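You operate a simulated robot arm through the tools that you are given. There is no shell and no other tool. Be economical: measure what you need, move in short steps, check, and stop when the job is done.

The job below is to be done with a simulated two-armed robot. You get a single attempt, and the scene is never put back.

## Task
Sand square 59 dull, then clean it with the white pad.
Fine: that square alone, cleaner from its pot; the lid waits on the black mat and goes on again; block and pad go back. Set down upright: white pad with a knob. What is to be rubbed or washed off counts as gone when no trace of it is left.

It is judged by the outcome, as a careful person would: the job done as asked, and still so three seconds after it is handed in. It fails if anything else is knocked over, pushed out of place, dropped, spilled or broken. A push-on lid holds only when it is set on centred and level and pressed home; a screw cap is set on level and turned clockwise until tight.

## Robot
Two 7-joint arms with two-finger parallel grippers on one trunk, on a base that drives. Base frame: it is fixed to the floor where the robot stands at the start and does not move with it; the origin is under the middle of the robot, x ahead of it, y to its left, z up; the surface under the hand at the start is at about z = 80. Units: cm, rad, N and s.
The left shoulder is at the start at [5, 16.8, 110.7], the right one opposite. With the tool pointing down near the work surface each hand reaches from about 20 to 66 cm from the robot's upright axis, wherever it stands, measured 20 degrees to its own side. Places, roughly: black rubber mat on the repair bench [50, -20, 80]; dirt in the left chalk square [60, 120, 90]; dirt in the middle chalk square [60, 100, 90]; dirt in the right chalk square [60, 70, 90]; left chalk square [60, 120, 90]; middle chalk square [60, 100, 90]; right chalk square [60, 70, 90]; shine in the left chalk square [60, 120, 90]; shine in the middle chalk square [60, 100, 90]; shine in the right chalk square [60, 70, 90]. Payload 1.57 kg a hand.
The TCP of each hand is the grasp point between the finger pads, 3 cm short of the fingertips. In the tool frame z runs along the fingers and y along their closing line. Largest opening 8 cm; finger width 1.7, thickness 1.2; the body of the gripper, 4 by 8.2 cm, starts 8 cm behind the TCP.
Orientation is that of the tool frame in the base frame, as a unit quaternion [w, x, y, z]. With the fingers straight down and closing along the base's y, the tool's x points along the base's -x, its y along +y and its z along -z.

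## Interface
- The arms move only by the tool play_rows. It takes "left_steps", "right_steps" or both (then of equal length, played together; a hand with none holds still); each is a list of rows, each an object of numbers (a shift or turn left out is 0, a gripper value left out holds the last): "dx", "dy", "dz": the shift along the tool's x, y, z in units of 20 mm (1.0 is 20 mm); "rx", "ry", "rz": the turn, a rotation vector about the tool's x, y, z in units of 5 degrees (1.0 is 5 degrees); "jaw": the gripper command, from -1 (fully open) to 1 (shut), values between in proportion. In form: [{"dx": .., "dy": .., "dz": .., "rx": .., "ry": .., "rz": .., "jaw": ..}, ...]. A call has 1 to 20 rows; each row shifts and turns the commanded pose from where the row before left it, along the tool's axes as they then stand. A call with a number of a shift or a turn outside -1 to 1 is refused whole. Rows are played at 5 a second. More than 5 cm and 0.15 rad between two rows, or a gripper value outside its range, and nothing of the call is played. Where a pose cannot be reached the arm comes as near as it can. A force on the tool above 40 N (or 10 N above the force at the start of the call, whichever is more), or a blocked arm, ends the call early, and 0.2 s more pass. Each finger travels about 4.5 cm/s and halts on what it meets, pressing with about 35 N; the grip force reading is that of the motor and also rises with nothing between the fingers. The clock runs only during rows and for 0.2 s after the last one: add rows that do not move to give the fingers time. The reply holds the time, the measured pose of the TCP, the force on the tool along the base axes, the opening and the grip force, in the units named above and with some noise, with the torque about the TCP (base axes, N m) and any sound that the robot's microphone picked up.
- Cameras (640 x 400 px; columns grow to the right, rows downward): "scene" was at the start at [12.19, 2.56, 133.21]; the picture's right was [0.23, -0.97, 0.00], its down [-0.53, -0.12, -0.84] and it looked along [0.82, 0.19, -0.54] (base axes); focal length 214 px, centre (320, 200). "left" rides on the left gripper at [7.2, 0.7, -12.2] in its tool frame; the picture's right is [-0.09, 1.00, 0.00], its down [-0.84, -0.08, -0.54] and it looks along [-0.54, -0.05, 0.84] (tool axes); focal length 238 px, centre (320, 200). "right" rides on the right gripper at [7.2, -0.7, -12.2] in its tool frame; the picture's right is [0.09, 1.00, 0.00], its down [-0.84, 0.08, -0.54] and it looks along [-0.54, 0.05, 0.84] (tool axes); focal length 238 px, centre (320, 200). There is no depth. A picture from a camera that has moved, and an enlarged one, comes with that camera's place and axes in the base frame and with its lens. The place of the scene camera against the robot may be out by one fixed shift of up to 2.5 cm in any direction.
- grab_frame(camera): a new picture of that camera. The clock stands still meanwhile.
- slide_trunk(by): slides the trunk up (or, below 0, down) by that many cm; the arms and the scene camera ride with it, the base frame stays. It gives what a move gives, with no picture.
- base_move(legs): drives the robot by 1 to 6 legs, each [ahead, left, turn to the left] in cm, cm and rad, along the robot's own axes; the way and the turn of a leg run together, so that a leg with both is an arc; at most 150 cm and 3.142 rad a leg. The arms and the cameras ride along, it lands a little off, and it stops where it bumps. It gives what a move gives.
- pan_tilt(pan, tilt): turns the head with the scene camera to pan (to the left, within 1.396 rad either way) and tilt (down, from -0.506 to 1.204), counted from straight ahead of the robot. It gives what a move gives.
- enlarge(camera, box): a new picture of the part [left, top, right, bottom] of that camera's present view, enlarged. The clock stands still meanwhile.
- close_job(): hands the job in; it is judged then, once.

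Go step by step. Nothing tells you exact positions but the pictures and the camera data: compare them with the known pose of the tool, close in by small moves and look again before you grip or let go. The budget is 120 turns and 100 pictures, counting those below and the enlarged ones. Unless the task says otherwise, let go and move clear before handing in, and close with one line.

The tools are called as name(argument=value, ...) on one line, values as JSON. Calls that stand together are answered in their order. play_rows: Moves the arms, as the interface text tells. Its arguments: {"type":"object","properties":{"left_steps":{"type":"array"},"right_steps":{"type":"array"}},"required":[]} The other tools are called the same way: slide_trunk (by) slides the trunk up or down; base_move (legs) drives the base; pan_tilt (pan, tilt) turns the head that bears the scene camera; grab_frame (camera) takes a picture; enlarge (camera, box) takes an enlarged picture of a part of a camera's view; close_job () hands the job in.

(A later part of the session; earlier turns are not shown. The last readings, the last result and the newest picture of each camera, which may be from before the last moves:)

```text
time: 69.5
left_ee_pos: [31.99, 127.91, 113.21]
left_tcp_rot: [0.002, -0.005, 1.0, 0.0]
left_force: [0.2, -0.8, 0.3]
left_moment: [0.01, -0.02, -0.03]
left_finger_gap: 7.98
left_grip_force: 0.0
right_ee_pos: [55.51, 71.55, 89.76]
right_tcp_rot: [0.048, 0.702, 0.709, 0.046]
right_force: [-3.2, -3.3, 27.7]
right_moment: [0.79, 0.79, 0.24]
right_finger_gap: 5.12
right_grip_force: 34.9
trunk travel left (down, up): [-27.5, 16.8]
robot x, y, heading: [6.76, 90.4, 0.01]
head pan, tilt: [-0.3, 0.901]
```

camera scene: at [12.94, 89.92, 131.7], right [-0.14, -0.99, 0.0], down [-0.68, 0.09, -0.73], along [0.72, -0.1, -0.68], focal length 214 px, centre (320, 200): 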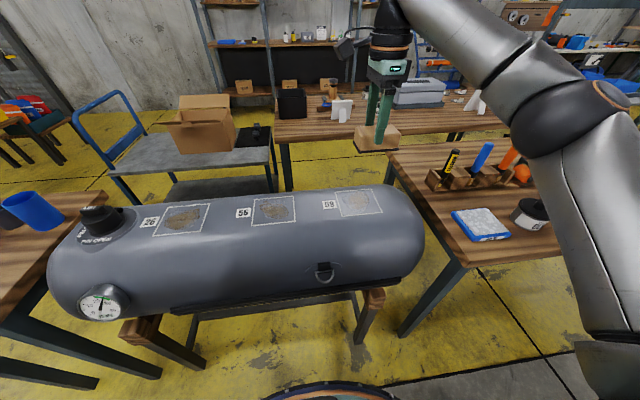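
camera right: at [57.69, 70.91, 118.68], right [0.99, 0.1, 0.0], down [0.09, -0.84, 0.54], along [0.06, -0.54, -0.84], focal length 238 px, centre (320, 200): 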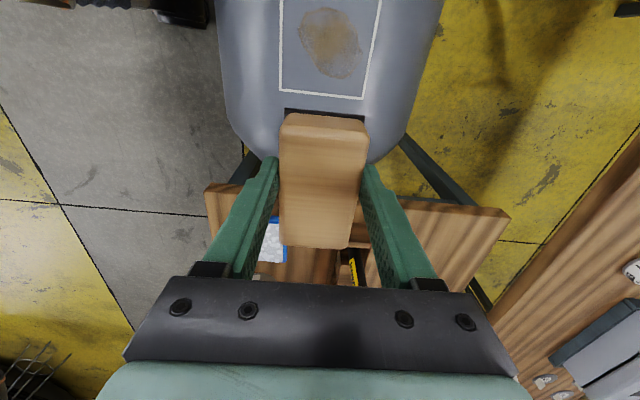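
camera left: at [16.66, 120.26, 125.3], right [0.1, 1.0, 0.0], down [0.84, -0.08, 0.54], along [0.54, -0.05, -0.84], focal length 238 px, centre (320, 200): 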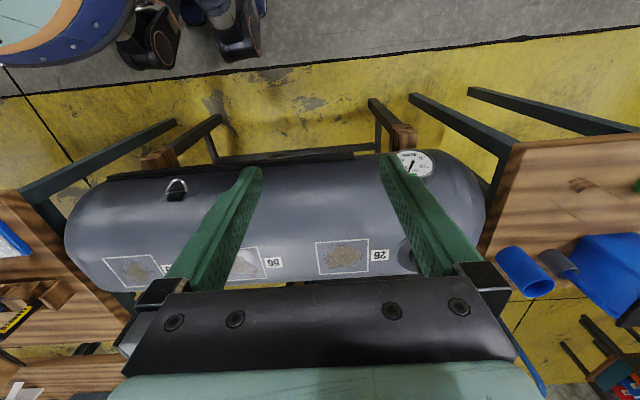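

Firm contact throughout. I lift, level and turn the gripper back while raising.

play_rows(right_steps=[{"dz": -1}, {"dz": -1, "rx": 0.5}, {"dz": -1, "rx": 0.5}, {"dz": -1, "rx": 0.5}, {"dz": -1}, {"dz": -1}, {"dz": -1}, {"dz": -1}, {"dz": -1}, {"dz": -1}, {"dz": -1}, {"dz": -0.5}, {}])

play_rows(right_steps=[{"rz": -1}, {"rz": -1}, {"rz": -1}, {"rz": -1}, {"rz": -1}, {"rz": -1}, {"rz": -1}, {"rz": -1}, {"rz": -1}, {"rz": -1}, {"rz": -1}, {"rz": -1}, {"rz": -1}, {"rz": -1}, {"rz": -1}, {"rz": -1}, {"rz": -1}, {"rz": -1}, {}])

enlarge(camera="scene", box=[240, 100, 400, 220])

grab_frame(camera="right")

```text
time: 72.3
left_ee_pos: [32.14, 127.9, 113.06]
left_tcp_rot: [0.0, -0.005, 1.0, 0.001]
left_force: [-0.4, -0.1, 1.0]
left_moment: [-0.02, -0.03, -0.02]
left_finger_gap: 8.01
left_grip_force: 0.1
right_ee_pos: [54.77, 71.67, 112.54]
right_tcp_rot: [0.0, 0.703, 0.711, 0.001]
right_force: [1.1, -0.5, -0.9]
right_moment: [0.02, 0.02, 0.04]
right_finger_gap: 5.12
right_grip_force: 35.0
trunk travel left (down, up): [-27.5, 16.8]
robot x, y, heading: [6.84, 90.33, 0.016]
head pan, tilt: [-0.3, 0.901]
```

```text
time: 76.3
left_ee_pos: [32.24, 127.9, 113.06]
left_tcp_rot: [0.0, -0.005, 1.0, 0.0]
left_force: [0.2, 0.3, -0.1]
left_moment: [0.02, 0.02, -0.04]
left_finger_gap: 8.01
left_grip_force: 0.0
right_ee_pos: [54.7, 71.58, 112.5]
right_tcp_rot: [0.0, -0.006, 1.0, 0.0]
right_force: [0.5, 1.2, -1.5]
right_moment: [0.0, 0.01, -0.04]
right_finger_gap: 5.15
right_grip_force: 35.3
trunk travel left (down, up): [-27.5, 16.8]
robot x, y, heading: [7.12, 90.34, 0.013]
head pan, tilt: [-0.3, 0.901]
```

```text
3.33 times, centred on (320, 160) of scene
camera zoom: at [17.78, 88.98, 130.51], right [-0.29, -0.96, 0.0], down [-0.75, 0.22, -0.62], along [0.6, -0.18, -0.78], focal length 715 px, centre (320, 333)
```

zoom: 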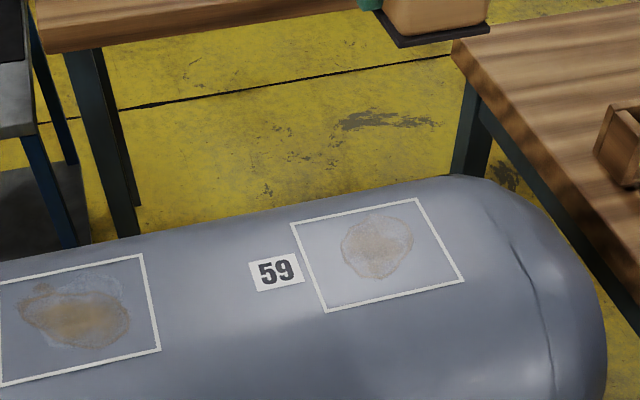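

```text
69 pictures are left
camera right: at [47.55, 70.87, 124.66], right [-0.1, 0.99, 0.0], down [0.84, 0.09, 0.54], along [0.54, 0.06, -0.84], focal length 238 px, centre (320, 200)
```

right: 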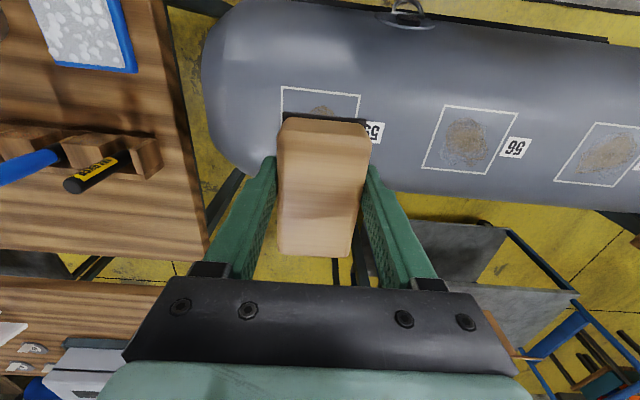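

Sheen is gone in square 59. I drive back to the bench to return the block.

base_move(legs=[[-9, 0, -0.012], [0, -91, 0], [10, 0, 0]])

pan_tilt(pan=-0.15, tilt=0.75)

grab_frame(camera="right")

```text
time: 86.2
left_ee_pos: [33.19, 35.35, 113.05]
left_tcp_rot: [0.0, 0.009, 1.0, 0.0]
left_force: [-1.3, 0.2, 0.0]
left_moment: [-0.02, 0.01, -0.01]
left_finger_gap: 8.0
left_grip_force: 0.1
right_ee_pos: [54.09, -21.55, 112.41]
right_tcp_rot: [0.0, 0.009, 1.0, 0.0]
right_force: [-0.5, 0.4, -0.8]
right_moment: [0.02, 0.01, -0.02]
right_finger_gap: 5.1
right_grip_force: 35.1
trunk travel left (down, up): [-27.5, 16.8]
robot x, y, heading: [6.94, -1.0, -0.021]
head pan, tilt: [-0.3, 0.901]
```

```text
time: 86.9
left_ee_pos: [33.11, 35.43, 113.05]
left_tcp_rot: [-0.001, 0.009, 1.0, 0.0]
left_force: [1.0, 0.8, -0.3]
left_moment: [0.0, 0.0, 0.01]
left_finger_gap: 8.02
left_grip_force: 0.1
right_ee_pos: [54.14, -21.47, 112.45]
right_tcp_rot: [0.0, 0.008, 1.0, 0.001]
right_force: [-0.5, 0.8, -1.4]
right_moment: [-0.01, 0.0, 0.02]
right_finger_gap: 5.12
right_grip_force: 35.4
trunk travel left (down, up): [-27.5, 16.8]
robot x, y, heading: [6.88, -1.04, -0.016]
head pan, tilt: [-0.15, 0.75]
```

```text
68 pictures are left
camera right: at [46.85, -22.04, 124.65], right [-0.08, 1.0, 0.0], down [0.84, 0.06, 0.54], along [0.54, 0.04, -0.84], focal length 238 px, centre (320, 200)
```

right: 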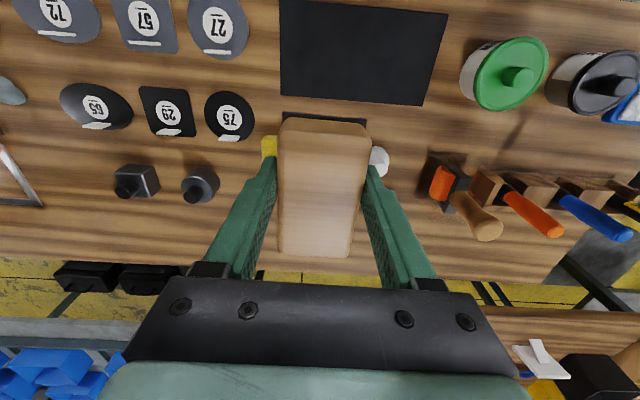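

play_rows(right_steps=[{"rz": -0.2}, {"dx": -0.9, "dy": 0.2}, {"dx": -0.9, "dy": 0.2}, {"dx": -0.9, "dy": 0.2}, {"dx": -0.9, "dy": 0.2}, {"dx": -0.9, "dy": 0.15}, {"dx": -0.93, "dy": 0.1}, {"dz": 1}, {"dz": 1}, {"dz": 1}, {"dz": 1}, {"dz": 1}, {"dz": 1}, {"dz": 1}, {"dz": 1}, {"dz": 1}, {"dz": 1}, {}])

grab_frame(camera="right")

enlarge(camera="scene", box=[280, 130, 440, 230])

```text
time: 90.7
left_ee_pos: [33.19, 35.36, 113.16]
left_tcp_rot: [0.0, 0.008, 1.0, -0.001]
left_force: [-0.3, -0.9, 0.8]
left_moment: [0.02, 0.02, 0.03]
left_finger_gap: 7.99
left_grip_force: 0.0
right_ee_pos: [64.62, -19.52, 92.54]
right_tcp_rot: [0.0, -0.001, 1.0, 0.0]
right_force: [-1.1, 0.6, -0.9]
right_moment: [0.01, 0.02, 0.03]
right_finger_gap: 5.12
right_grip_force: 35.4
right hand out of reach, approached as far as the arm can: row 7
trunk travel left (down, up): [-27.5, 16.8]
robot x, y, heading: [6.71, -1.29, -0.017]
head pan, tilt: [-0.15, 0.75]
```

```text
67 pictures are left
camera right: at [57.34, -20.19, 104.74], right [-0.09, 1.0, 0.0], down [0.84, 0.08, 0.54], along [0.54, 0.05, -0.84], focal length 238 px, centre (320, 200)
```

right: 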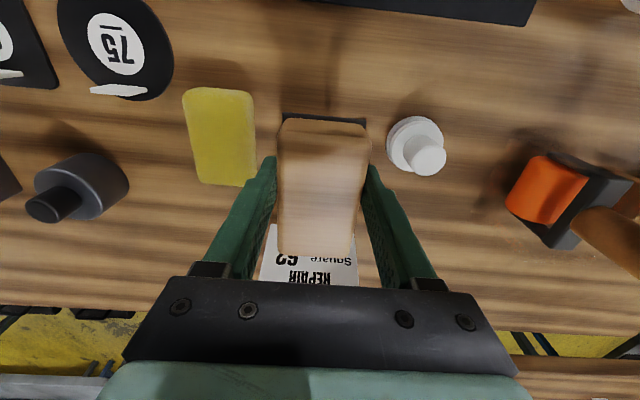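

```text
4.00 times, centred on (360, 180) of scene
camera zoom: at [18.57, -2.15, 131.7], right [-0.17, -0.99, 0.0], down [-0.67, 0.11, -0.73], along [0.72, -0.12, -0.68], focal length 858 px, centre (160, 280)
```

zoom: 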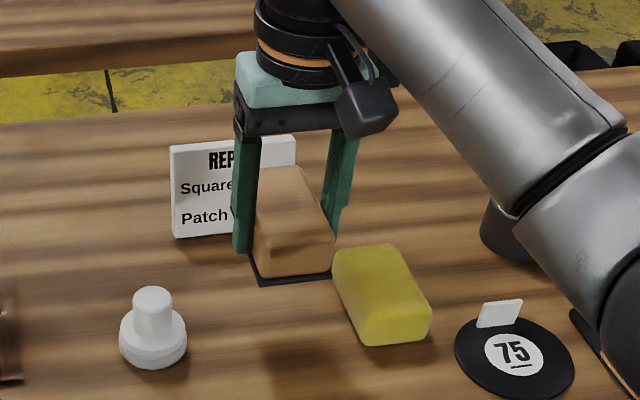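

Aligned over its old spot. I lower it until it touches the bench.

play_rows(right_steps=[{"dx": -0.1, "dy": 0.08, "dz": 1}, {"dz": 1}, {"dz": 1}, {"dz": 0.5}, {"dz": 0.1}, {"dz": 0.1}, {"dz": 0.1}, {}])

```text
time: 92.5
left_ee_pos: [33.05, 35.39, 113.08]
left_tcp_rot: [0.0, 0.008, 1.0, 0.0]
left_force: [-0.4, -0.1, -0.7]
left_moment: [0.02, -0.01, 0.0]
left_finger_gap: 8.0
left_grip_force: 0.2
right_ee_pos: [64.91, -19.38, 84.82]
right_tcp_rot: [0.0, -0.001, 1.0, 0.0]
right_force: [1.4, -0.2, -1.1]
right_moment: [0.01, -0.02, 0.05]
right_finger_gap: 5.13
right_grip_force: 35.3
trunk travel left (down, up): [-27.5, 16.8]
robot x, y, heading: [6.53, -1.0, -0.017]
head pan, tilt: [-0.15, 0.75]
```

play_rows(right_steps=[{"dz": 0.1}, {"dz": 0.1}, {"dz": 0.1}, {}])

```text
time: 93.5
left_ee_pos: [33.07, 35.32, 113.11]
left_tcp_rot: [0.001, 0.009, 1.0, 0.0]
left_force: [0.7, -0.5, 0.2]
left_moment: [0.02, 0.02, -0.04]
left_finger_gap: 8.02
left_grip_force: 0.1
right_ee_pos: [64.89, -19.34, 84.24]
right_tcp_rot: [0.0, -0.001, 1.0, 0.0]
right_force: [-0.3, 0.2, -1.0]
right_moment: [-0.01, 0.01, -0.01]
right_finger_gap: 5.1
right_grip_force: 34.6
trunk travel left (down, up): [-27.5, 16.8]
robot x, y, heading: [6.73, -1.28, -0.019]
head pan, tilt: [-0.15, 0.75]
```

play_rows(right_steps=[{"dz": 0.08}, {"dz": 0.08}, {"dz": 0.08}, {"dz": 0.08}, {}])

enlarge(camera="scene", box=[280, 150, 440, 250])

```text
time: 94.7
left_ee_pos: [33.11, 35.4, 113.1]
left_tcp_rot: [0.001, 0.008, 1.0, -0.001]
left_force: [-0.2, -1.1, -0.5]
left_moment: [0.0, 0.01, 0.01]
left_finger_gap: 7.99
left_grip_force: 0.0
right_ee_pos: [64.9, -19.29, 83.57]
right_tcp_rot: [0.001, 0.0, 1.0, 0.0]
right_force: [0.6, -0.4, 2.9]
right_moment: [-0.03, 0.16, 0.01]
right_finger_gap: 5.11
right_grip_force: 34.4
trunk travel left (down, up): [-27.5, 16.8]
robot x, y, heading: [6.77, -1.22, -0.019]
head pan, tilt: [-0.15, 0.75]
```

```text
4.00 times, centred on (360, 200) of scene
camera zoom: at [18.53, -2.15, 131.71], right [-0.17, -0.99, 0.0], down [-0.67, 0.11, -0.73], along [0.72, -0.12, -0.68], focal length 858 px, centre (160, 200)
```

zoom: 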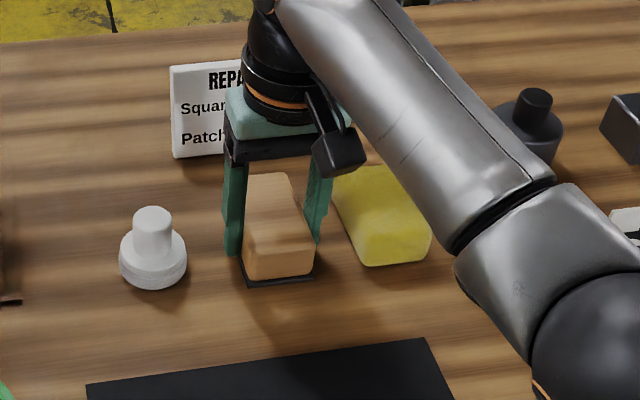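

The block rests on the bench. I open gently and rise.

play_rows(right_steps=[{"jaw": -0.4}, {"jaw": -0.6}, {}, {"dz": -0.3}, {"dz": -1}, {"dz": -1}, {"dz": -1}, {"dz": -1}, {"dz": -1}, {"dz": -1}, {}])

grab_frame(camera="right")

grab_frame(camera="scene")

```text
time: 97.1
left_ee_pos: [33.15, 35.3, 113.17]
left_tcp_rot: [0.0, 0.009, 1.0, 0.0]
left_force: [0.9, -0.3, 0.8]
left_moment: [0.02, 0.03, 0.0]
left_finger_gap: 8.0
left_grip_force: 0.3
right_ee_pos: [64.94, -19.29, 96.17]
right_tcp_rot: [0.0, 0.001, 1.0, 0.0]
right_force: [-0.4, 0.0, 1.4]
right_moment: [-0.02, 0.04, 0.02]
right_finger_gap: 6.44
right_grip_force: 0.0
trunk travel left (down, up): [-27.5, 16.8]
robot x, y, heading: [6.56, -1.28, -0.02]
head pan, tilt: [-0.15, 0.75]
```

```text
64 pictures are left
camera right: at [57.57, -19.96, 108.3], right [-0.09, 1.0, 0.0], down [0.84, 0.08, 0.54], along [0.54, 0.05, -0.84], focal length 238 px, centre (320, 200)
```

right: 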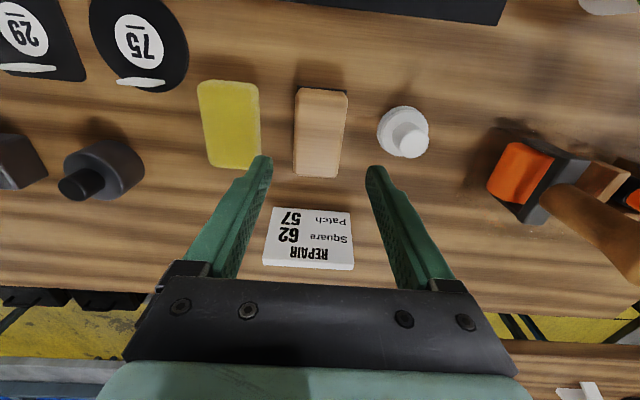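

```text
63 pictures are left
camera scene: at [18.56, -2.15, 131.7], right [-0.17, -0.99, 0.0], down [-0.67, 0.11, -0.73], along [0.72, -0.12, -0.68], focal length 214 px, centre (320, 200)
```

scene: 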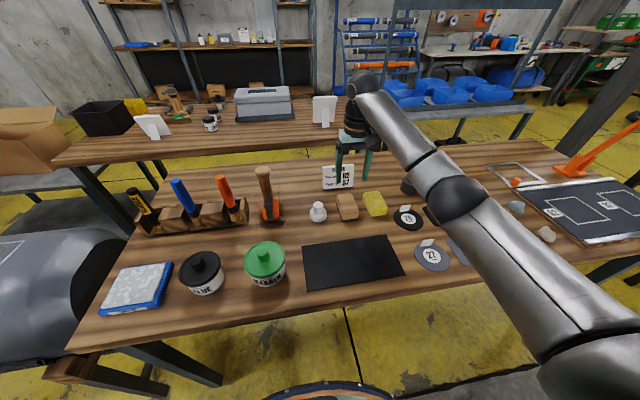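

Block is back in place. Now I take the right hand over the cleaner pot (about [47.8, 5.7]).

play_rows(right_steps=[{"dz": -1}, {"dz": -1}, {"dz": -1}, {"dz": -1}, {"dx": 0.9, "dy": 1}, {"dx": 0.9, "dy": 1}, {"dx": 0.9, "dy": 1}, {"dx": 0.9, "dy": 1}, {"dx": 0.9, "dy": 1}, {"dx": 0.9, "dy": 1}, {"dx": 0.9, "dy": 1}, {"dx": 0.9, "dy": 1}, {"dx": 0.9, "dy": 1}, {"dx": 0.4, "dy": 1}, {"dy": 1}, {"dy": 1}, {"dy": 0.5}, {}])

grab_frame(camera="right")

```text
time: 100.9
left_ee_pos: [33.07, 35.45, 113.07]
left_tcp_rot: [0.0, 0.009, 1.0, 0.0]
left_force: [-0.3, -0.4, 0.6]
left_moment: [0.0, 0.01, -0.02]
left_finger_gap: 8.01
left_grip_force: 0.0
right_ee_pos: [47.89, 5.41, 104.13]
right_tcp_rot: [0.0, 0.0, 1.0, 0.0]
right_force: [-0.3, 0.1, -0.4]
right_moment: [-0.01, -0.04, 0.01]
right_finger_gap: 6.41
right_grip_force: 0.0
trunk travel left (down, up): [-27.5, 16.8]
robot x, y, heading: [6.99, -1.35, -0.016]
head pan, tilt: [-0.15, 0.75]
```

```text
62 pictures are left
camera right: at [40.57, 4.83, 116.38], right [-0.09, 1.0, 0.0], down [0.84, 0.08, 0.54], along [0.54, 0.05, -0.84], focal length 238 px, centre (320, 200)
```

right: 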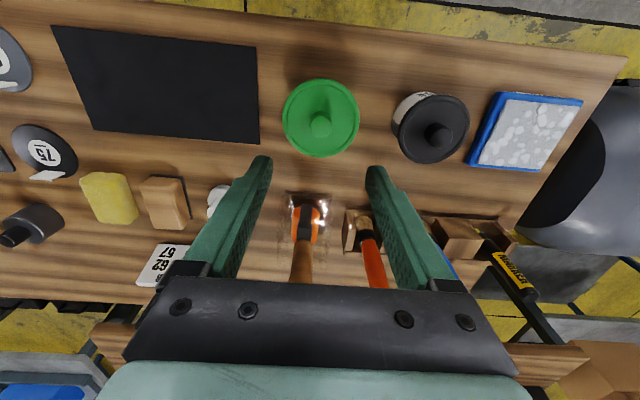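

play_rows(right_steps=[{"dz": 1, "dy": 0.08, "jaw": -0.3}, {"dz": 1}, {"dz": 1}, {"dz": 1}, {"dz": 1}, {}])

grab_frame(camera="right")

enlarge(camera="scene", box=[180, 190, 340, 310])

```text
time: 102.3
left_ee_pos: [33.04, 35.34, 113.14]
left_tcp_rot: [0.0, 0.008, 1.0, 0.0]
left_force: [-1.1, 1.1, -0.3]
left_moment: [-0.02, -0.01, -0.01]
left_finger_gap: 8.02
left_grip_force: 0.1
right_ee_pos: [47.71, 5.79, 94.04]
right_tcp_rot: [0.0, -0.001, 1.0, 0.001]
right_force: [-0.1, 0.1, 0.3]
right_moment: [-0.01, 0.03, -0.05]
right_finger_gap: 5.2
right_grip_force: 0.0
trunk travel left (down, up): [-27.5, 16.8]
robot x, y, heading: [6.73, -1.37, -0.018]
head pan, tilt: [-0.15, 0.75]
```

```text
61 pictures are left
camera right: at [40.51, 5.09, 106.25], right [-0.09, 1.0, 0.0], down [0.84, 0.08, 0.54], along [0.54, 0.05, -0.84], focal length 238 px, centre (320, 200)
```

right: 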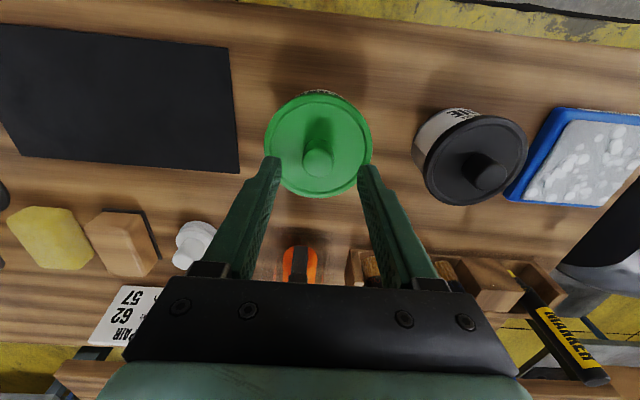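

```text
3.33 times, centred on (260, 250) of scene
camera zoom: at [18.56, -2.15, 131.7], right [-0.17, -0.99, 0.0], down [-0.67, 0.11, -0.73], along [0.72, -0.12, -0.68], focal length 715 px, centre (520, 33)
```

zoom: 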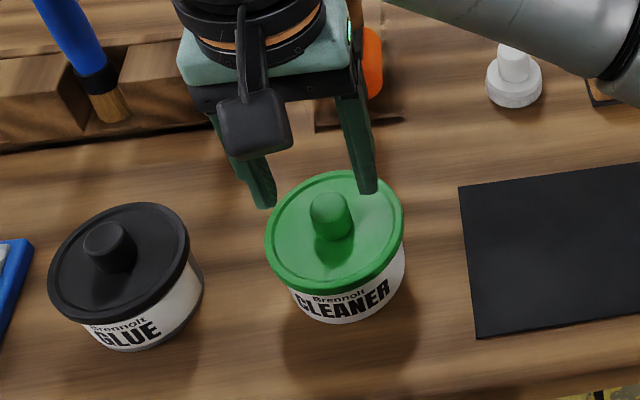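

play_rows(right_steps=[{"dz": 1, "dy": -0.12}, {"dz": 0.5}, {"dz": 0.1}, {"dz": 0.1}, {}, {"jaw": 0.3}, {"jaw": 1}, {}, {}])

grab_frame(camera="right")

enlarge(camera="scene", box=[180, 190, 340, 310])

```text
time: 104.3
left_ee_pos: [33.02, 35.42, 113.16]
left_tcp_rot: [0.0, 0.009, 1.0, 0.0]
left_force: [0.3, -1.0, -0.7]
left_moment: [0.01, 0.01, 0.02]
left_finger_gap: 8.01
left_grip_force: 0.0
right_ee_pos: [47.82, 5.55, 91.05]
right_tcp_rot: [0.0, -0.001, 1.0, 0.0]
right_force: [0.8, 0.6, 0.9]
right_moment: [0.05, 0.02, -0.03]
right_finger_gap: 2.39
right_grip_force: 33.9
trunk travel left (down, up): [-27.5, 16.8]
robot x, y, heading: [6.77, -1.5, -0.021]
head pan, tilt: [-0.15, 0.75]
heard: snap
```

```text
59 pictures are left
camera right: at [40.53, 4.88, 103.14], right [-0.09, 1.0, 0.0], down [0.84, 0.08, 0.54], along [0.54, 0.05, -0.84], focal length 238 px, centre (320, 200)
```

right: 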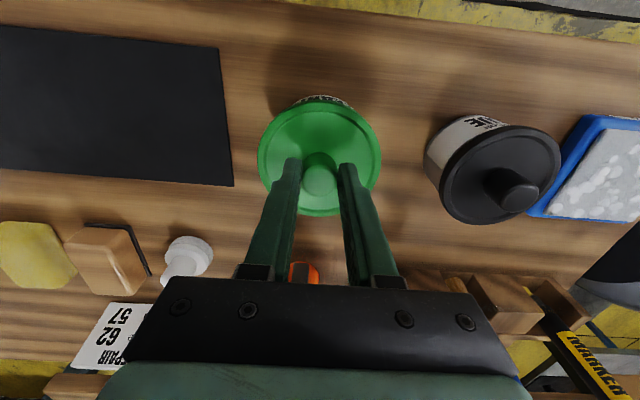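

```text
3.33 times, centred on (260, 250) of scene
camera zoom: at [18.55, -2.15, 131.7], right [-0.17, -0.99, 0.0], down [-0.67, 0.11, -0.73], along [0.72, -0.12, -0.68], focal length 715 px, centre (520, 33)
```

zoom: 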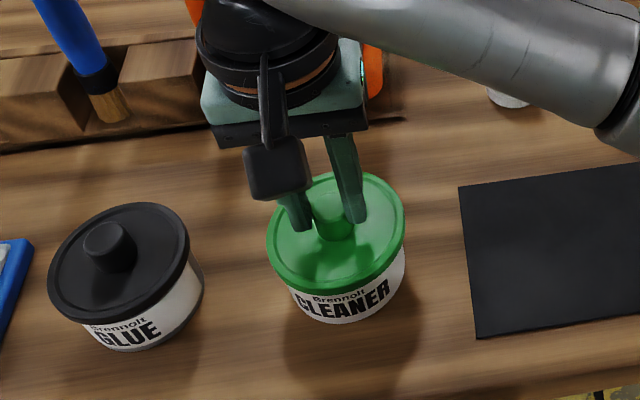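

Gripped the knob (a snap was heard, probably the lid loosening). I lift slowly and watch the pot.

play_rows(right_steps=[{"dz": -0.1}, {"dz": -0.1}, {"dz": -0.2}, {"dz": -0.3}, {"dz": -0.5}, {}])

enlarge(camera="scene", box=[180, 190, 340, 310])

```text
time: 105.7
left_ee_pos: [33.04, 35.37, 113.18]
left_tcp_rot: [0.0, 0.008, 1.0, 0.0]
left_force: [-0.5, -0.1, -0.7]
left_moment: [0.02, 0.0, 0.0]
left_finger_gap: 8.04
left_grip_force: 0.1
right_ee_pos: [47.8, 5.69, 93.27]
right_tcp_rot: [0.0, 0.0, 1.0, 0.0]
right_force: [0.4, -0.3, -1.1]
right_moment: [0.02, -0.01, 0.0]
right_finger_gap: 2.35
right_grip_force: 35.1
trunk travel left (down, up): [-27.5, 16.8]
robot x, y, heading: [6.66, -0.98, -0.018]
head pan, tilt: [-0.15, 0.75]
```

```text
3.33 times, centred on (260, 250) of scene
camera zoom: at [18.56, -2.15, 131.7], right [-0.17, -0.99, 0.0], down [-0.67, 0.11, -0.73], along [0.72, -0.12, -0.68], focal length 715 px, centre (520, 33)
```

zoom: 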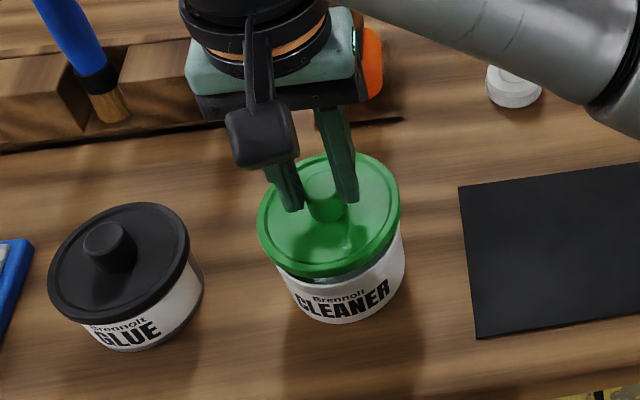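

The lid is off cleanly. I carry it over to the mat.

play_rows(right_steps=[{"dz": -1}, {"dz": -1}, {"dz": -1}, {"dy": -1}, {"dy": -1}, {"dy": -1}, {"dy": -1}, {"dy": -1}, {"dy": -1}, {"dy": -1}, {"dy": -1}, {"dy": -1}, {"dy": -0.3}, {"dz": 1}, {"dz": 1}, {"dz": 1}, {"dz": 1}, {"dz": 1}, {}])

enlarge(camera="scene", box=[200, 190, 440, 340])

```text
time: 109.7
left_ee_pos: [33.14, 35.39, 113.15]
left_tcp_rot: [0.0, 0.008, 1.0, 0.0]
left_force: [0.2, -0.4, 0.5]
left_moment: [-0.06, 0.0, 0.0]
left_finger_gap: 8.01
left_grip_force: 0.0
right_ee_pos: [48.11, -12.95, 89.23]
right_tcp_rot: [0.001, 0.001, 1.0, 0.0]
right_force: [1.0, -0.5, -0.7]
right_moment: [0.0, -0.03, 0.01]
right_finger_gap: 2.33
right_grip_force: 35.4
trunk travel left (down, up): [-27.5, 16.8]
robot x, y, heading: [6.91, -1.22, -0.014]
head pan, tilt: [-0.15, 0.75]
```

```text
2.67 times, centred on (320, 265) of scene
camera zoom: at [18.56, -2.15, 131.7], right [-0.17, -0.99, 0.0], down [-0.67, 0.11, -0.73], along [0.72, -0.12, -0.68], focal length 572 px, centre (320, 27)
```

zoom: 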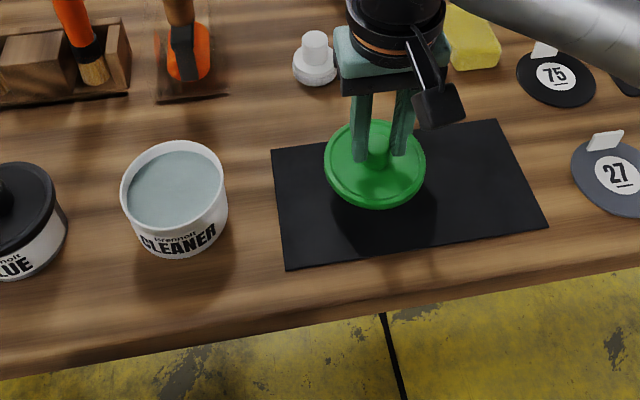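

play_rows(right_steps=[{"dz": 0.5}, {"dz": 0.5}, {"dz": 0.15}, {"dz": 0.15}, {"dz": 0.1}, {"dz": 0.1}, {}])

```text
time: 111.3
left_ee_pos: [33.0, 35.24, 113.09]
left_tcp_rot: [0.001, 0.009, 1.0, 0.0]
left_force: [-0.2, 0.5, 0.1]
left_moment: [0.02, 0.01, 0.0]
left_finger_gap: 8.01
left_grip_force: 0.1
right_ee_pos: [48.04, -13.14, 86.14]
right_tcp_rot: [-0.001, -0.001, 1.0, 0.001]
right_force: [0.6, -0.2, 0.4]
right_moment: [-0.02, -0.03, 0.01]
right_finger_gap: 2.35
right_grip_force: 34.8
trunk travel left (down, up): [-27.5, 16.8]
robot x, y, heading: [7.06, -1.22, -0.02]
head pan, tilt: [-0.15, 0.75]
```

play_rows(right_steps=[{"dz": 0.1}, {"dz": 0.1}, {"dz": 0.1}, {}])

```text
time: 112.3
left_ee_pos: [32.83, 35.37, 113.13]
left_tcp_rot: [0.001, 0.008, 1.0, 0.0]
left_force: [0.3, -0.6, 0.5]
left_moment: [-0.01, 0.01, 0.0]
left_finger_gap: 7.99
left_grip_force: 0.2
right_ee_pos: [47.93, -13.01, 85.99]
right_tcp_rot: [0.003, 0.0, 1.0, 0.0]
right_force: [-0.4, -2.6, 26.7]
right_moment: [-0.11, 0.17, -0.04]
right_finger_gap: 2.32
right_grip_force: 34.6
trunk travel left (down, up): [-27.5, 16.8]
robot x, y, heading: [7.14, -1.38, -0.016]
head pan, tilt: [-0.15, 0.75]
```

Lid on the mat. I relax, open and rise, then go over the white pad.

play_rows(right_steps=[{"dz": -0.2}, {"jaw": 0.1}, {"jaw": -0.1}, {}, {"dz": -1}, {"dz": -1}, {"dz": -1}, {"dz": -1}, {"dz": -1}, {"dx": -1, "dy": 0.2}, {"dx": -1, "dy": 0.2}, {"dx": -1, "dy": 0.2}, {"dx": -1, "dy": 0.2}, {"dx": -1, "dy": 0.2}, {"dx": -1, "dy": 0.2}, {"dx": -1, "dy": 0.2}, {"dx": -0.6, "dy": 0.3}, {}])

grab_frame(camera="right")

grab_frame(camera="scene")

```text
time: 116.1
left_ee_pos: [33.0, 35.38, 113.12]
left_tcp_rot: [0.0, 0.009, 1.0, 0.0]
left_force: [0.0, 0.1, 0.6]
left_moment: [-0.01, -0.03, -0.01]
left_finger_gap: 8.0
left_grip_force: 0.0
right_ee_pos: [62.96, -9.75, 96.25]
right_tcp_rot: [0.0, -0.001, 1.0, 0.001]
right_force: [0.5, -0.4, 0.3]
right_moment: [0.01, 0.01, 0.03]
right_finger_gap: 4.39
right_grip_force: 0.0
trunk travel left (down, up): [-27.5, 16.8]
robot x, y, heading: [6.77, -1.65, -0.018]
head pan, tilt: [-0.15, 0.75]
```

```text
55 pictures are left
camera right: at [55.66, -10.43, 108.4], right [-0.09, 1.0, 0.0], down [0.84, 0.08, 0.54], along [0.54, 0.05, -0.84], focal length 238 px, centre (320, 200)
```

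right: 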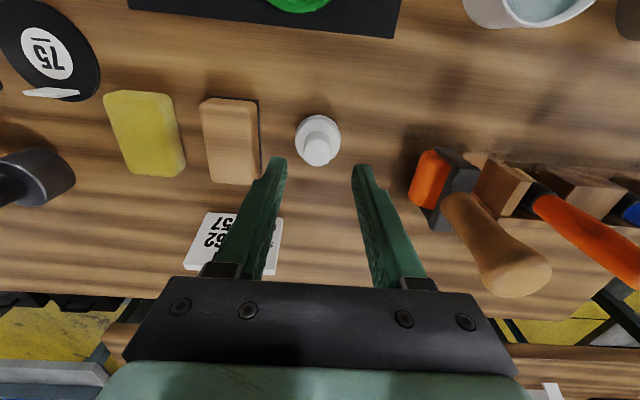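

```text
54 pictures are left
camera scene: at [18.56, -2.16, 131.7], right [-0.17, -0.99, 0.0], down [-0.67, 0.11, -0.73], along [0.72, -0.12, -0.68], focal length 214 px, centre (320, 200)
```

scene: 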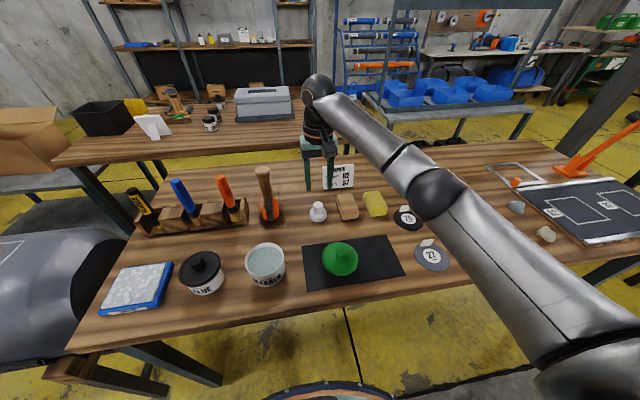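

play_rows(right_steps=[{"dx": -0.52, "dy": -0.12}, {"dz": 1}, {"dz": 1}, {"dz": 0.9}, {}])

grab_frame(camera="right")

enlarge(camera="scene", box=[260, 140, 400, 240])

```text
time: 117.3
left_ee_pos: [33.11, 35.43, 113.06]
left_tcp_rot: [0.0, 0.008, 1.0, 0.0]
left_force: [0.3, 0.4, 0.4]
left_moment: [-0.02, -0.03, 0.0]
left_finger_gap: 7.99
left_grip_force: 0.0
right_ee_pos: [64.04, -9.81, 90.31]
right_tcp_rot: [0.001, -0.001, 1.0, 0.0]
right_force: [-0.1, 0.0, -0.2]
right_moment: [0.0, -0.01, -0.03]
right_finger_gap: 4.4
right_grip_force: 0.0
trunk travel left (down, up): [-27.5, 16.8]
robot x, y, heading: [6.97, -1.14, -0.017]
head pan, tilt: [-0.15, 0.75]
```

```text
53 pictures are left
camera right: at [56.8, -10.53, 102.44], right [-0.09, 1.0, 0.0], down [0.84, 0.08, 0.54], along [0.54, 0.05, -0.84], focal length 238 px, centre (320, 200)
```

right: 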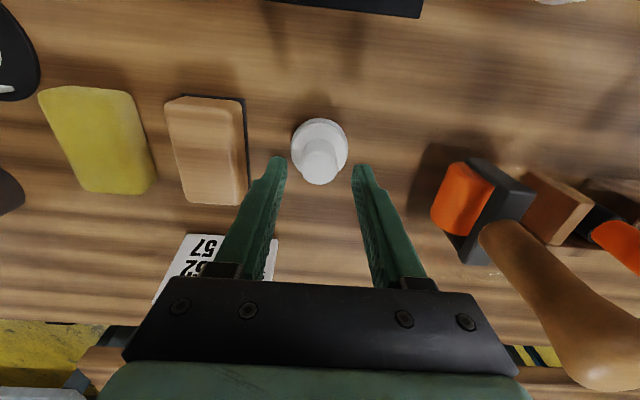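

```text
4.00 times, centred on (330, 190) of scene
camera zoom: at [18.56, -2.15, 131.7], right [-0.17, -0.99, 0.0], down [-0.67, 0.11, -0.73], along [0.72, -0.12, -0.68], focal length 858 px, centre (280, 240)
```

zoom: 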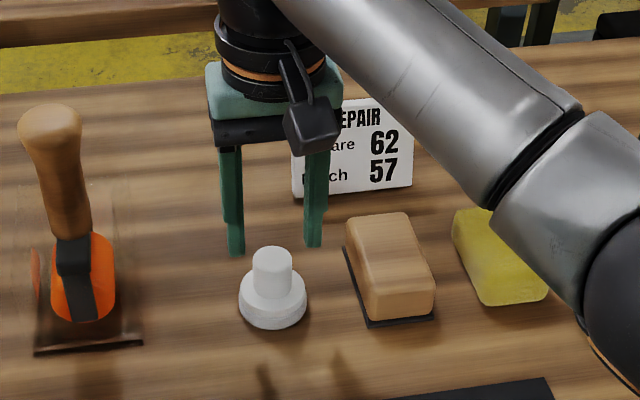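

play_rows(right_steps=[{"dx": -0.1, "dz": 1}, {"dz": 0.5}, {"dz": 0.2}, {}, {"jaw": 0.4}, {"jaw": 1}, {}, {}, {}])

enlarge(camera="scene", box=[260, 140, 400, 240])

```text
time: 119.3
left_ee_pos: [33.04, 35.34, 113.19]
left_tcp_rot: [0.0, 0.009, 1.0, 0.0]
left_force: [-0.2, -0.6, 0.1]
left_moment: [-0.02, 0.0, 0.0]
left_finger_gap: 7.97
left_grip_force: 0.1
right_ee_pos: [64.38, -9.92, 86.82]
right_tcp_rot: [-0.001, 0.0, 1.0, -0.001]
right_force: [0.5, -0.1, -0.8]
right_moment: [0.06, -0.01, 0.04]
right_finger_gap: 2.84
right_grip_force: 35.4
trunk travel left (down, up): [-27.5, 16.8]
robot x, y, heading: [7.03, -1.42, -0.019]
head pan, tilt: [-0.15, 0.75]
```

```text
4.00 times, centred on (330, 190) of scene
camera zoom: at [18.56, -2.15, 131.7], right [-0.17, -0.99, 0.0], down [-0.67, 0.11, -0.73], along [0.72, -0.12, -0.68], focal length 858 px, centre (280, 240)
```

zoom: 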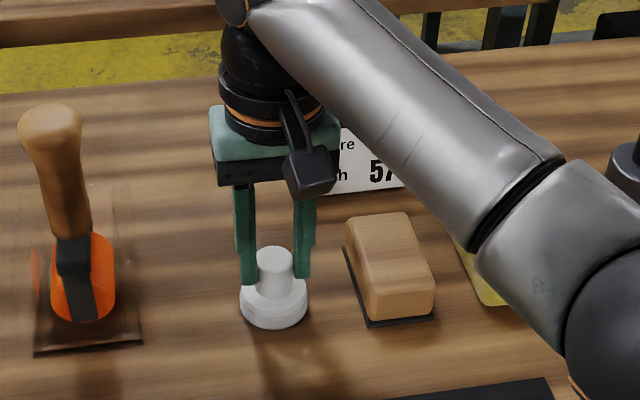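

Pad held by its knob. I lift and carry it over the pot.

play_rows(right_steps=[{"dz": -0.5}, {"dz": -1}, {"dz": -1}, {"dz": -1}, {"dz": -1}, {"dz": -1}, {"dx": 1}, {"dx": 1}, {"dx": 1}, {"dx": 0.9, "dy": 0.9}, {"dx": 0.9, "dy": 1}, {"dx": 0.9, "dy": 1}, {"dx": 0.9, "dy": 1}, {"dx": 0.9, "dy": 1}, {"dx": 0.8, "dy": 1}, {"dy": 1}, {"dy": 0.8}, {}, {}])

grab_frame(camera="right")

enlarge(camera="scene", box=[180, 180, 340, 300])

```text
time: 123.3
left_ee_pos: [33.14, 35.35, 113.06]
left_tcp_rot: [-0.001, 0.008, 1.0, 0.0]
left_force: [1.0, -0.6, -0.4]
left_moment: [0.01, -0.02, -0.01]
left_finger_gap: 8.03
left_grip_force: 0.1
right_ee_pos: [47.73, 5.47, 97.68]
right_tcp_rot: [0.001, 0.0, 1.0, 0.0]
right_force: [0.5, -0.4, -2.0]
right_moment: [-0.01, -0.02, 0.0]
right_finger_gap: 2.86
right_grip_force: 35.3
trunk travel left (down, up): [-27.5, 16.8]
robot x, y, heading: [6.76, -0.94, -0.02]
head pan, tilt: [-0.15, 0.75]
```

```text
50 pictures are left
camera right: at [40.45, 4.86, 109.91], right [-0.09, 1.0, 0.0], down [0.84, 0.08, 0.54], along [0.54, 0.05, -0.84], focal length 238 px, centre (320, 200)
```

right: 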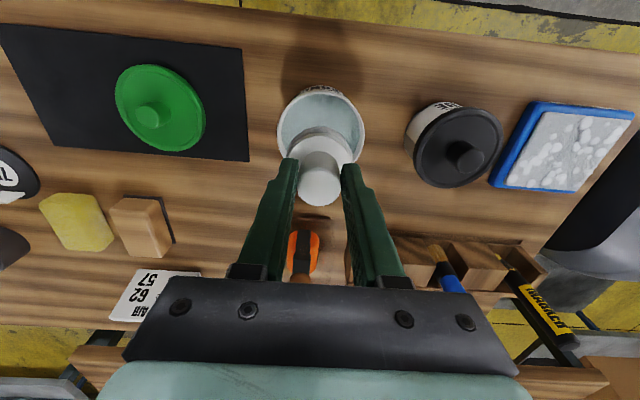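

```text
3.33 times, centred on (260, 240) of scene
camera zoom: at [18.56, -2.15, 131.7], right [-0.17, -0.99, 0.0], down [-0.67, 0.11, -0.73], along [0.72, -0.12, -0.68], focal length 715 px, centre (520, 67)
```

zoom: 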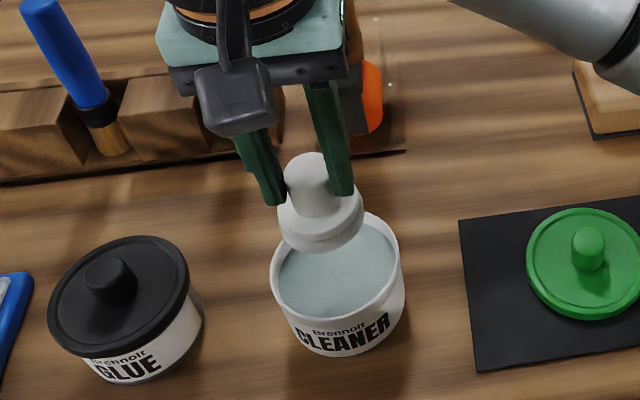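

play_rows(right_steps=[{"dx": 0.12}, {"dz": 1}, {"dz": 1}, {"dz": 0.5}, {}])

enlarge(camera="scene", box=[180, 180, 340, 300])

enlarge(camera="right", box=[240, 60, 400, 220])

```text
time: 124.5
left_ee_pos: [33.09, 35.37, 113.16]
left_tcp_rot: [0.0, 0.009, 1.0, 0.0]
left_force: [0.5, -1.2, -0.1]
left_moment: [0.03, -0.03, -0.01]
left_finger_gap: 7.99
left_grip_force: 0.1
right_ee_pos: [47.48, 5.55, 92.68]
right_tcp_rot: [0.0, -0.001, 1.0, 0.0]
right_force: [1.3, 0.4, -0.7]
right_moment: [-0.02, -0.03, 0.0]
right_finger_gap: 2.85
right_grip_force: 34.7
trunk travel left (down, up): [-27.5, 16.8]
robot x, y, heading: [6.88, -1.43, -0.019]
head pan, tilt: [-0.15, 0.75]
```

```text
3.33 times, centred on (260, 240) of scene
camera zoom: at [18.56, -2.15, 131.7], right [-0.17, -0.99, 0.0], down [-0.67, 0.11, -0.73], along [0.72, -0.12, -0.68], focal length 715 px, centre (520, 67)
```

zoom: 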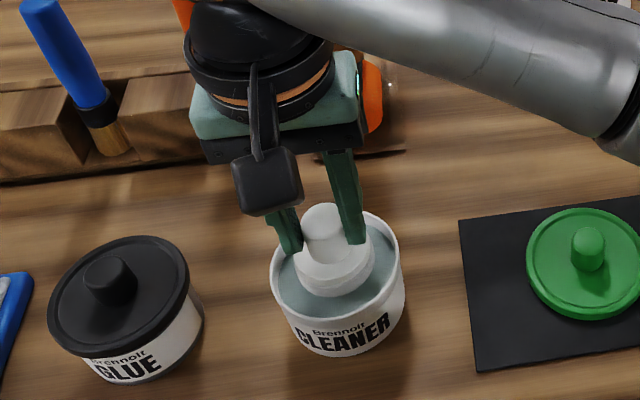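

```text
2.50 times, centred on (320, 140) of right
camera zoom: at [40.25, 4.85, 104.95], right [-0.09, 1.0, 0.0], down [0.84, 0.08, 0.54], along [0.54, 0.05, -0.84], focal length 596 px, centre (320, 350)
```

zoom: 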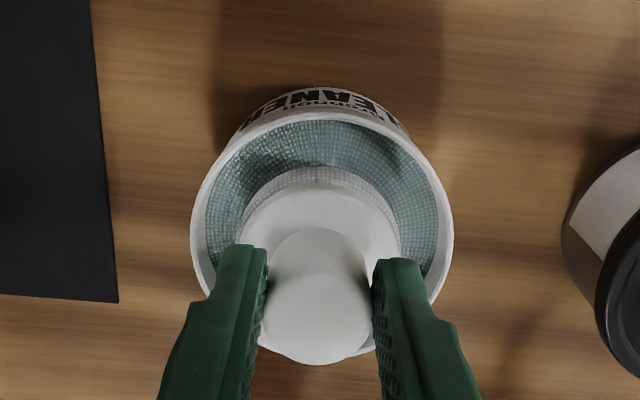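

Centred inside the pot. I dip a little deeper.

play_rows(right_steps=[{"dz": 0.2}, {"dz": 0.2}, {"dz": 0.1}, {}])

enlarge(camera="right", box=[240, 60, 400, 220])

```text
time: 125.5
left_ee_pos: [33.22, 35.4, 113.07]
left_tcp_rot: [0.0, 0.009, 1.0, -0.001]
left_force: [0.3, -0.5, -0.4]
left_moment: [0.0, 0.02, 0.0]
left_finger_gap: 8.02
left_grip_force: 0.1
right_ee_pos: [47.49, 5.53, 91.81]
right_tcp_rot: [0.0, -0.001, 1.0, 0.0]
right_force: [0.1, -0.4, -0.6]
right_moment: [0.03, -0.02, -0.01]
right_finger_gap: 2.84
right_grip_force: 34.7
trunk travel left (down, up): [-27.5, 16.8]
robot x, y, heading: [6.88, -1.4, -0.014]
head pan, tilt: [-0.15, 0.75]
```

```text
2.50 times, centred on (320, 140) of right
camera zoom: at [40.28, 4.87, 104.0], right [-0.09, 1.0, 0.0], down [0.84, 0.08, 0.54], along [0.54, 0.05, -0.84], focal length 596 px, centre (320, 350)
```

zoom: 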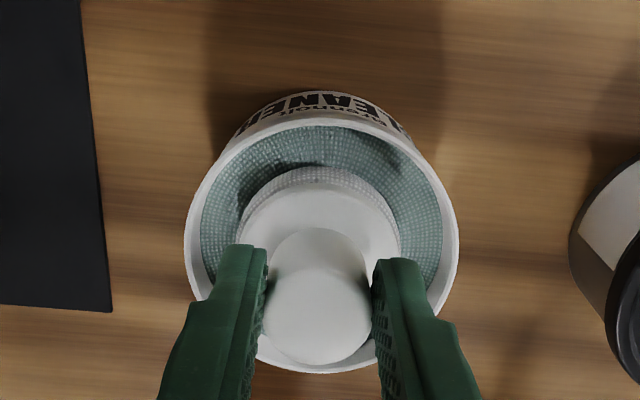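

play_rows(right_steps=[{"dz": 0.15}, {"dz": 0.15}, {"dz": 0.15}, {"dz": 0.15}, {}])

enlarge(camera="right", box=[240, 60, 400, 220])

```text
time: 126.4
left_ee_pos: [32.98, 35.37, 113.13]
left_tcp_rot: [0.001, 0.01, 1.0, 0.001]
left_force: [-0.3, 0.8, 0.4]
left_moment: [-0.02, -0.01, 0.05]
left_finger_gap: 7.99
left_grip_force: 0.0
right_ee_pos: [47.46, 5.61, 91.61]
right_tcp_rot: [0.006, -0.001, 1.0, 0.004]
right_force: [-4.5, -4.2, 14.2]
right_moment: [-0.39, 0.53, -0.01]
right_finger_gap: 2.86
right_grip_force: 35.4
trunk travel left (down, up): [-27.5, 16.8]
robot x, y, heading: [6.71, -1.24, -0.013]
head pan, tilt: [-0.15, 0.75]
stopped in row 4 (right hand): the force on the tool passed its limit at 42 N (the readings are from after the stop); the commanded pose is now the measured one
```

```text
2.50 times, centred on (320, 140) of right
camera zoom: at [40.06, 4.83, 103.59], right [-0.09, 1.0, 0.01], down [0.83, 0.08, 0.55], along [0.55, 0.06, -0.83], focal length 596 px, centre (320, 350)
```

zoom: 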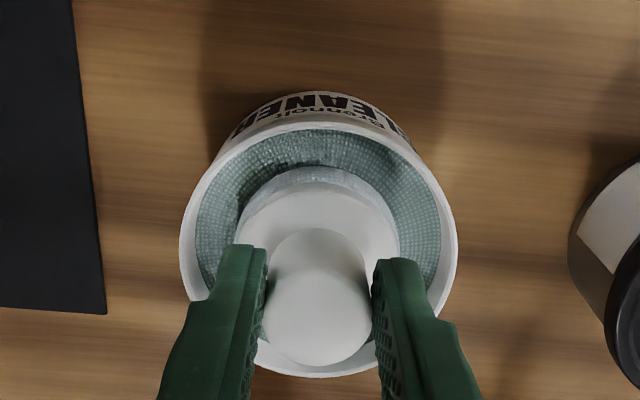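

The pad met the soaked insert and is wet. I lift it, correct the slight tilt and drive to the drum.

play_rows(right_steps=[{"dz": -0.3}, {"dz": -0.7, "rx": 0.09, "ry": 0.14}, {"dz": -1}, {"dz": -1}, {"dz": -1}, {"dz": -1}, {"dz": -1}, {"dz": -1}, {"dz": -1}, {"dz": -1}, {"dz": -1}, {"dx": -1}, {"dx": -1}, {"dx": -1}, {"dx": -1}, {"dy": -1}, {"dy": -1}, {"dy": -1}, {}])

grab_frame(camera="right")

base_move(legs=[[-9, 0, 0.016], [0, 91, 0], [9, 0, 0]])

grab_frame(camera="right")

```text
time: 130.4
left_ee_pos: [33.19, 35.37, 113.15]
left_tcp_rot: [0.0, 0.009, 1.0, 0.0]
left_force: [0.2, 0.1, 0.1]
left_moment: [0.01, 0.0, 0.02]
left_finger_gap: 7.99
left_grip_force: 0.1
right_ee_pos: [55.51, -0.28, 111.49]
right_tcp_rot: [-0.001, 0.0, 1.0, -0.001]
right_force: [-0.6, 0.4, -0.7]
right_moment: [0.03, 0.02, 0.0]
right_finger_gap: 2.84
right_grip_force: 34.4
trunk travel left (down, up): [-27.5, 16.8]
robot x, y, heading: [7.01, -1.08, -0.015]
head pan, tilt: [-0.15, 0.75]
```

```text
44 pictures are left
camera right: at [48.36, -0.89, 123.73], right [-0.09, 1.0, 0.0], down [0.84, 0.08, 0.54], along [0.54, 0.05, -0.84], focal length 238 px, centre (320, 200)
```

right: 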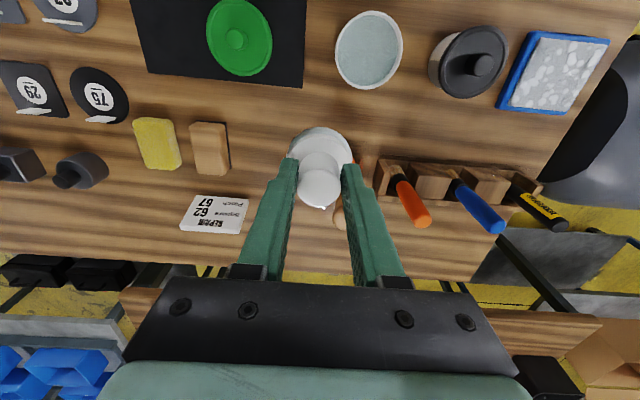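

```text
time: 140.3
left_ee_pos: [32.61, 128.69, 113.06]
left_tcp_rot: [0.0, 0.0, 1.0, -0.001]
left_force: [-0.2, 0.1, -0.2]
left_moment: [-0.01, 0.0, 0.02]
left_finger_gap: 7.98
left_grip_force: 0.1
right_ee_pos: [55.87, 93.5, 111.46]
right_tcp_rot: [-0.002, -0.01, 1.0, -0.001]
right_force: [0.1, -0.3, -0.8]
right_moment: [-0.01, 0.03, 0.02]
right_finger_gap: 2.86
right_grip_force: 34.9
trunk travel left (down, up): [-27.5, 16.8]
robot x, y, heading: [7.31, 91.29, 0.003]
head pan, tilt: [-0.15, 0.75]
```

```text
43 pictures are left
camera right: at [48.68, 92.71, 123.7], right [-0.11, 0.99, 0.0], down [0.84, 0.09, 0.54], along [0.54, 0.06, -0.84], focal length 238 px, centre (320, 200)
```

right: 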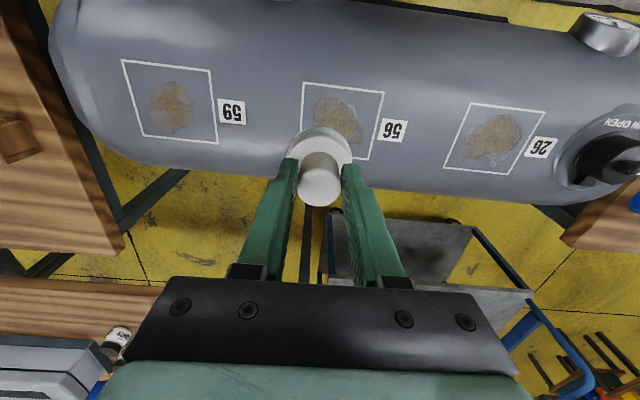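

Now over the drum. I bring the pad above square 59's dirt (about [58.5, 71.3]).

play_rows(right_steps=[{"dy": -1, "dx": -0.2}, {"dy": -1, "dx": -0.2}, {"dy": -1, "dx": -0.2}, {"dy": -1, "dx": -0.2}, {"dy": -1, "dx": -0.2}, {"dy": -1}, {"dy": -1}, {"dy": -1}, {"dy": -1}, {"dy": -1}, {"dy": -1}, {"dz": 1}, {"dz": 1}, {"dz": 1}, {"dz": 1}, {"dz": 1}, {"dz": 1}, {"dz": 1}, {"dz": 1}, {}])

grab_frame(camera="right")

```text
time: 144.5
left_ee_pos: [32.63, 128.59, 112.99]
left_tcp_rot: [0.001, -0.001, 1.0, 0.0]
left_force: [0.1, -0.8, 0.2]
left_moment: [-0.05, 0.03, 0.0]
left_finger_gap: 8.0
left_grip_force: 0.1
right_ee_pos: [58.28, 71.35, 95.26]
right_tcp_rot: [0.0, -0.01, 1.0, -0.001]
right_force: [-0.5, 0.8, -0.7]
right_moment: [0.01, 0.01, 0.0]
right_finger_gap: 2.86
right_grip_force: 35.0
trunk travel left (down, up): [-27.5, 16.8]
robot x, y, heading: [7.29, 91.61, 0.004]
head pan, tilt: [-0.15, 0.75]
```

```text
42 pictures are left
camera right: at [51.04, 70.64, 107.55], right [-0.11, 0.99, 0.0], down [0.84, 0.1, 0.54], along [0.54, 0.06, -0.84], focal length 238 px, centre (320, 200)
```

right: 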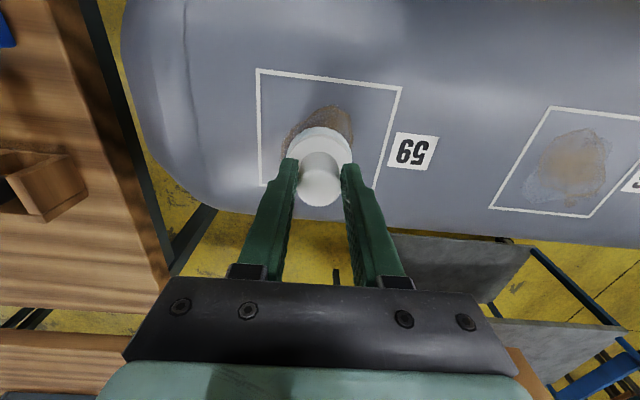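

play_rows(right_steps=[{"dz": 0.6}, {"dz": 0.5}, {"dz": 0.1}, {"dz": 0.1}, {"dz": 0.1}, {"dz": 0.1}, {}])

```text
time: 146.1
left_ee_pos: [32.54, 128.73, 112.94]
left_tcp_rot: [0.001, -0.001, 1.0, 0.0]
left_force: [0.1, 0.3, 0.3]
left_moment: [-0.02, -0.01, -0.01]
left_finger_gap: 7.99
left_grip_force: 0.0
right_ee_pos: [58.32, 71.47, 92.75]
right_tcp_rot: [0.001, -0.009, 1.0, -0.001]
right_force: [4.4, -3.5, 13.9]
right_moment: [-0.16, -0.45, -0.04]
right_finger_gap: 2.81
right_grip_force: 35.1
trunk travel left (down, up): [-27.5, 16.8]
robot x, y, heading: [7.25, 91.38, 0.005]
head pan, tilt: [-0.15, 0.75]
```

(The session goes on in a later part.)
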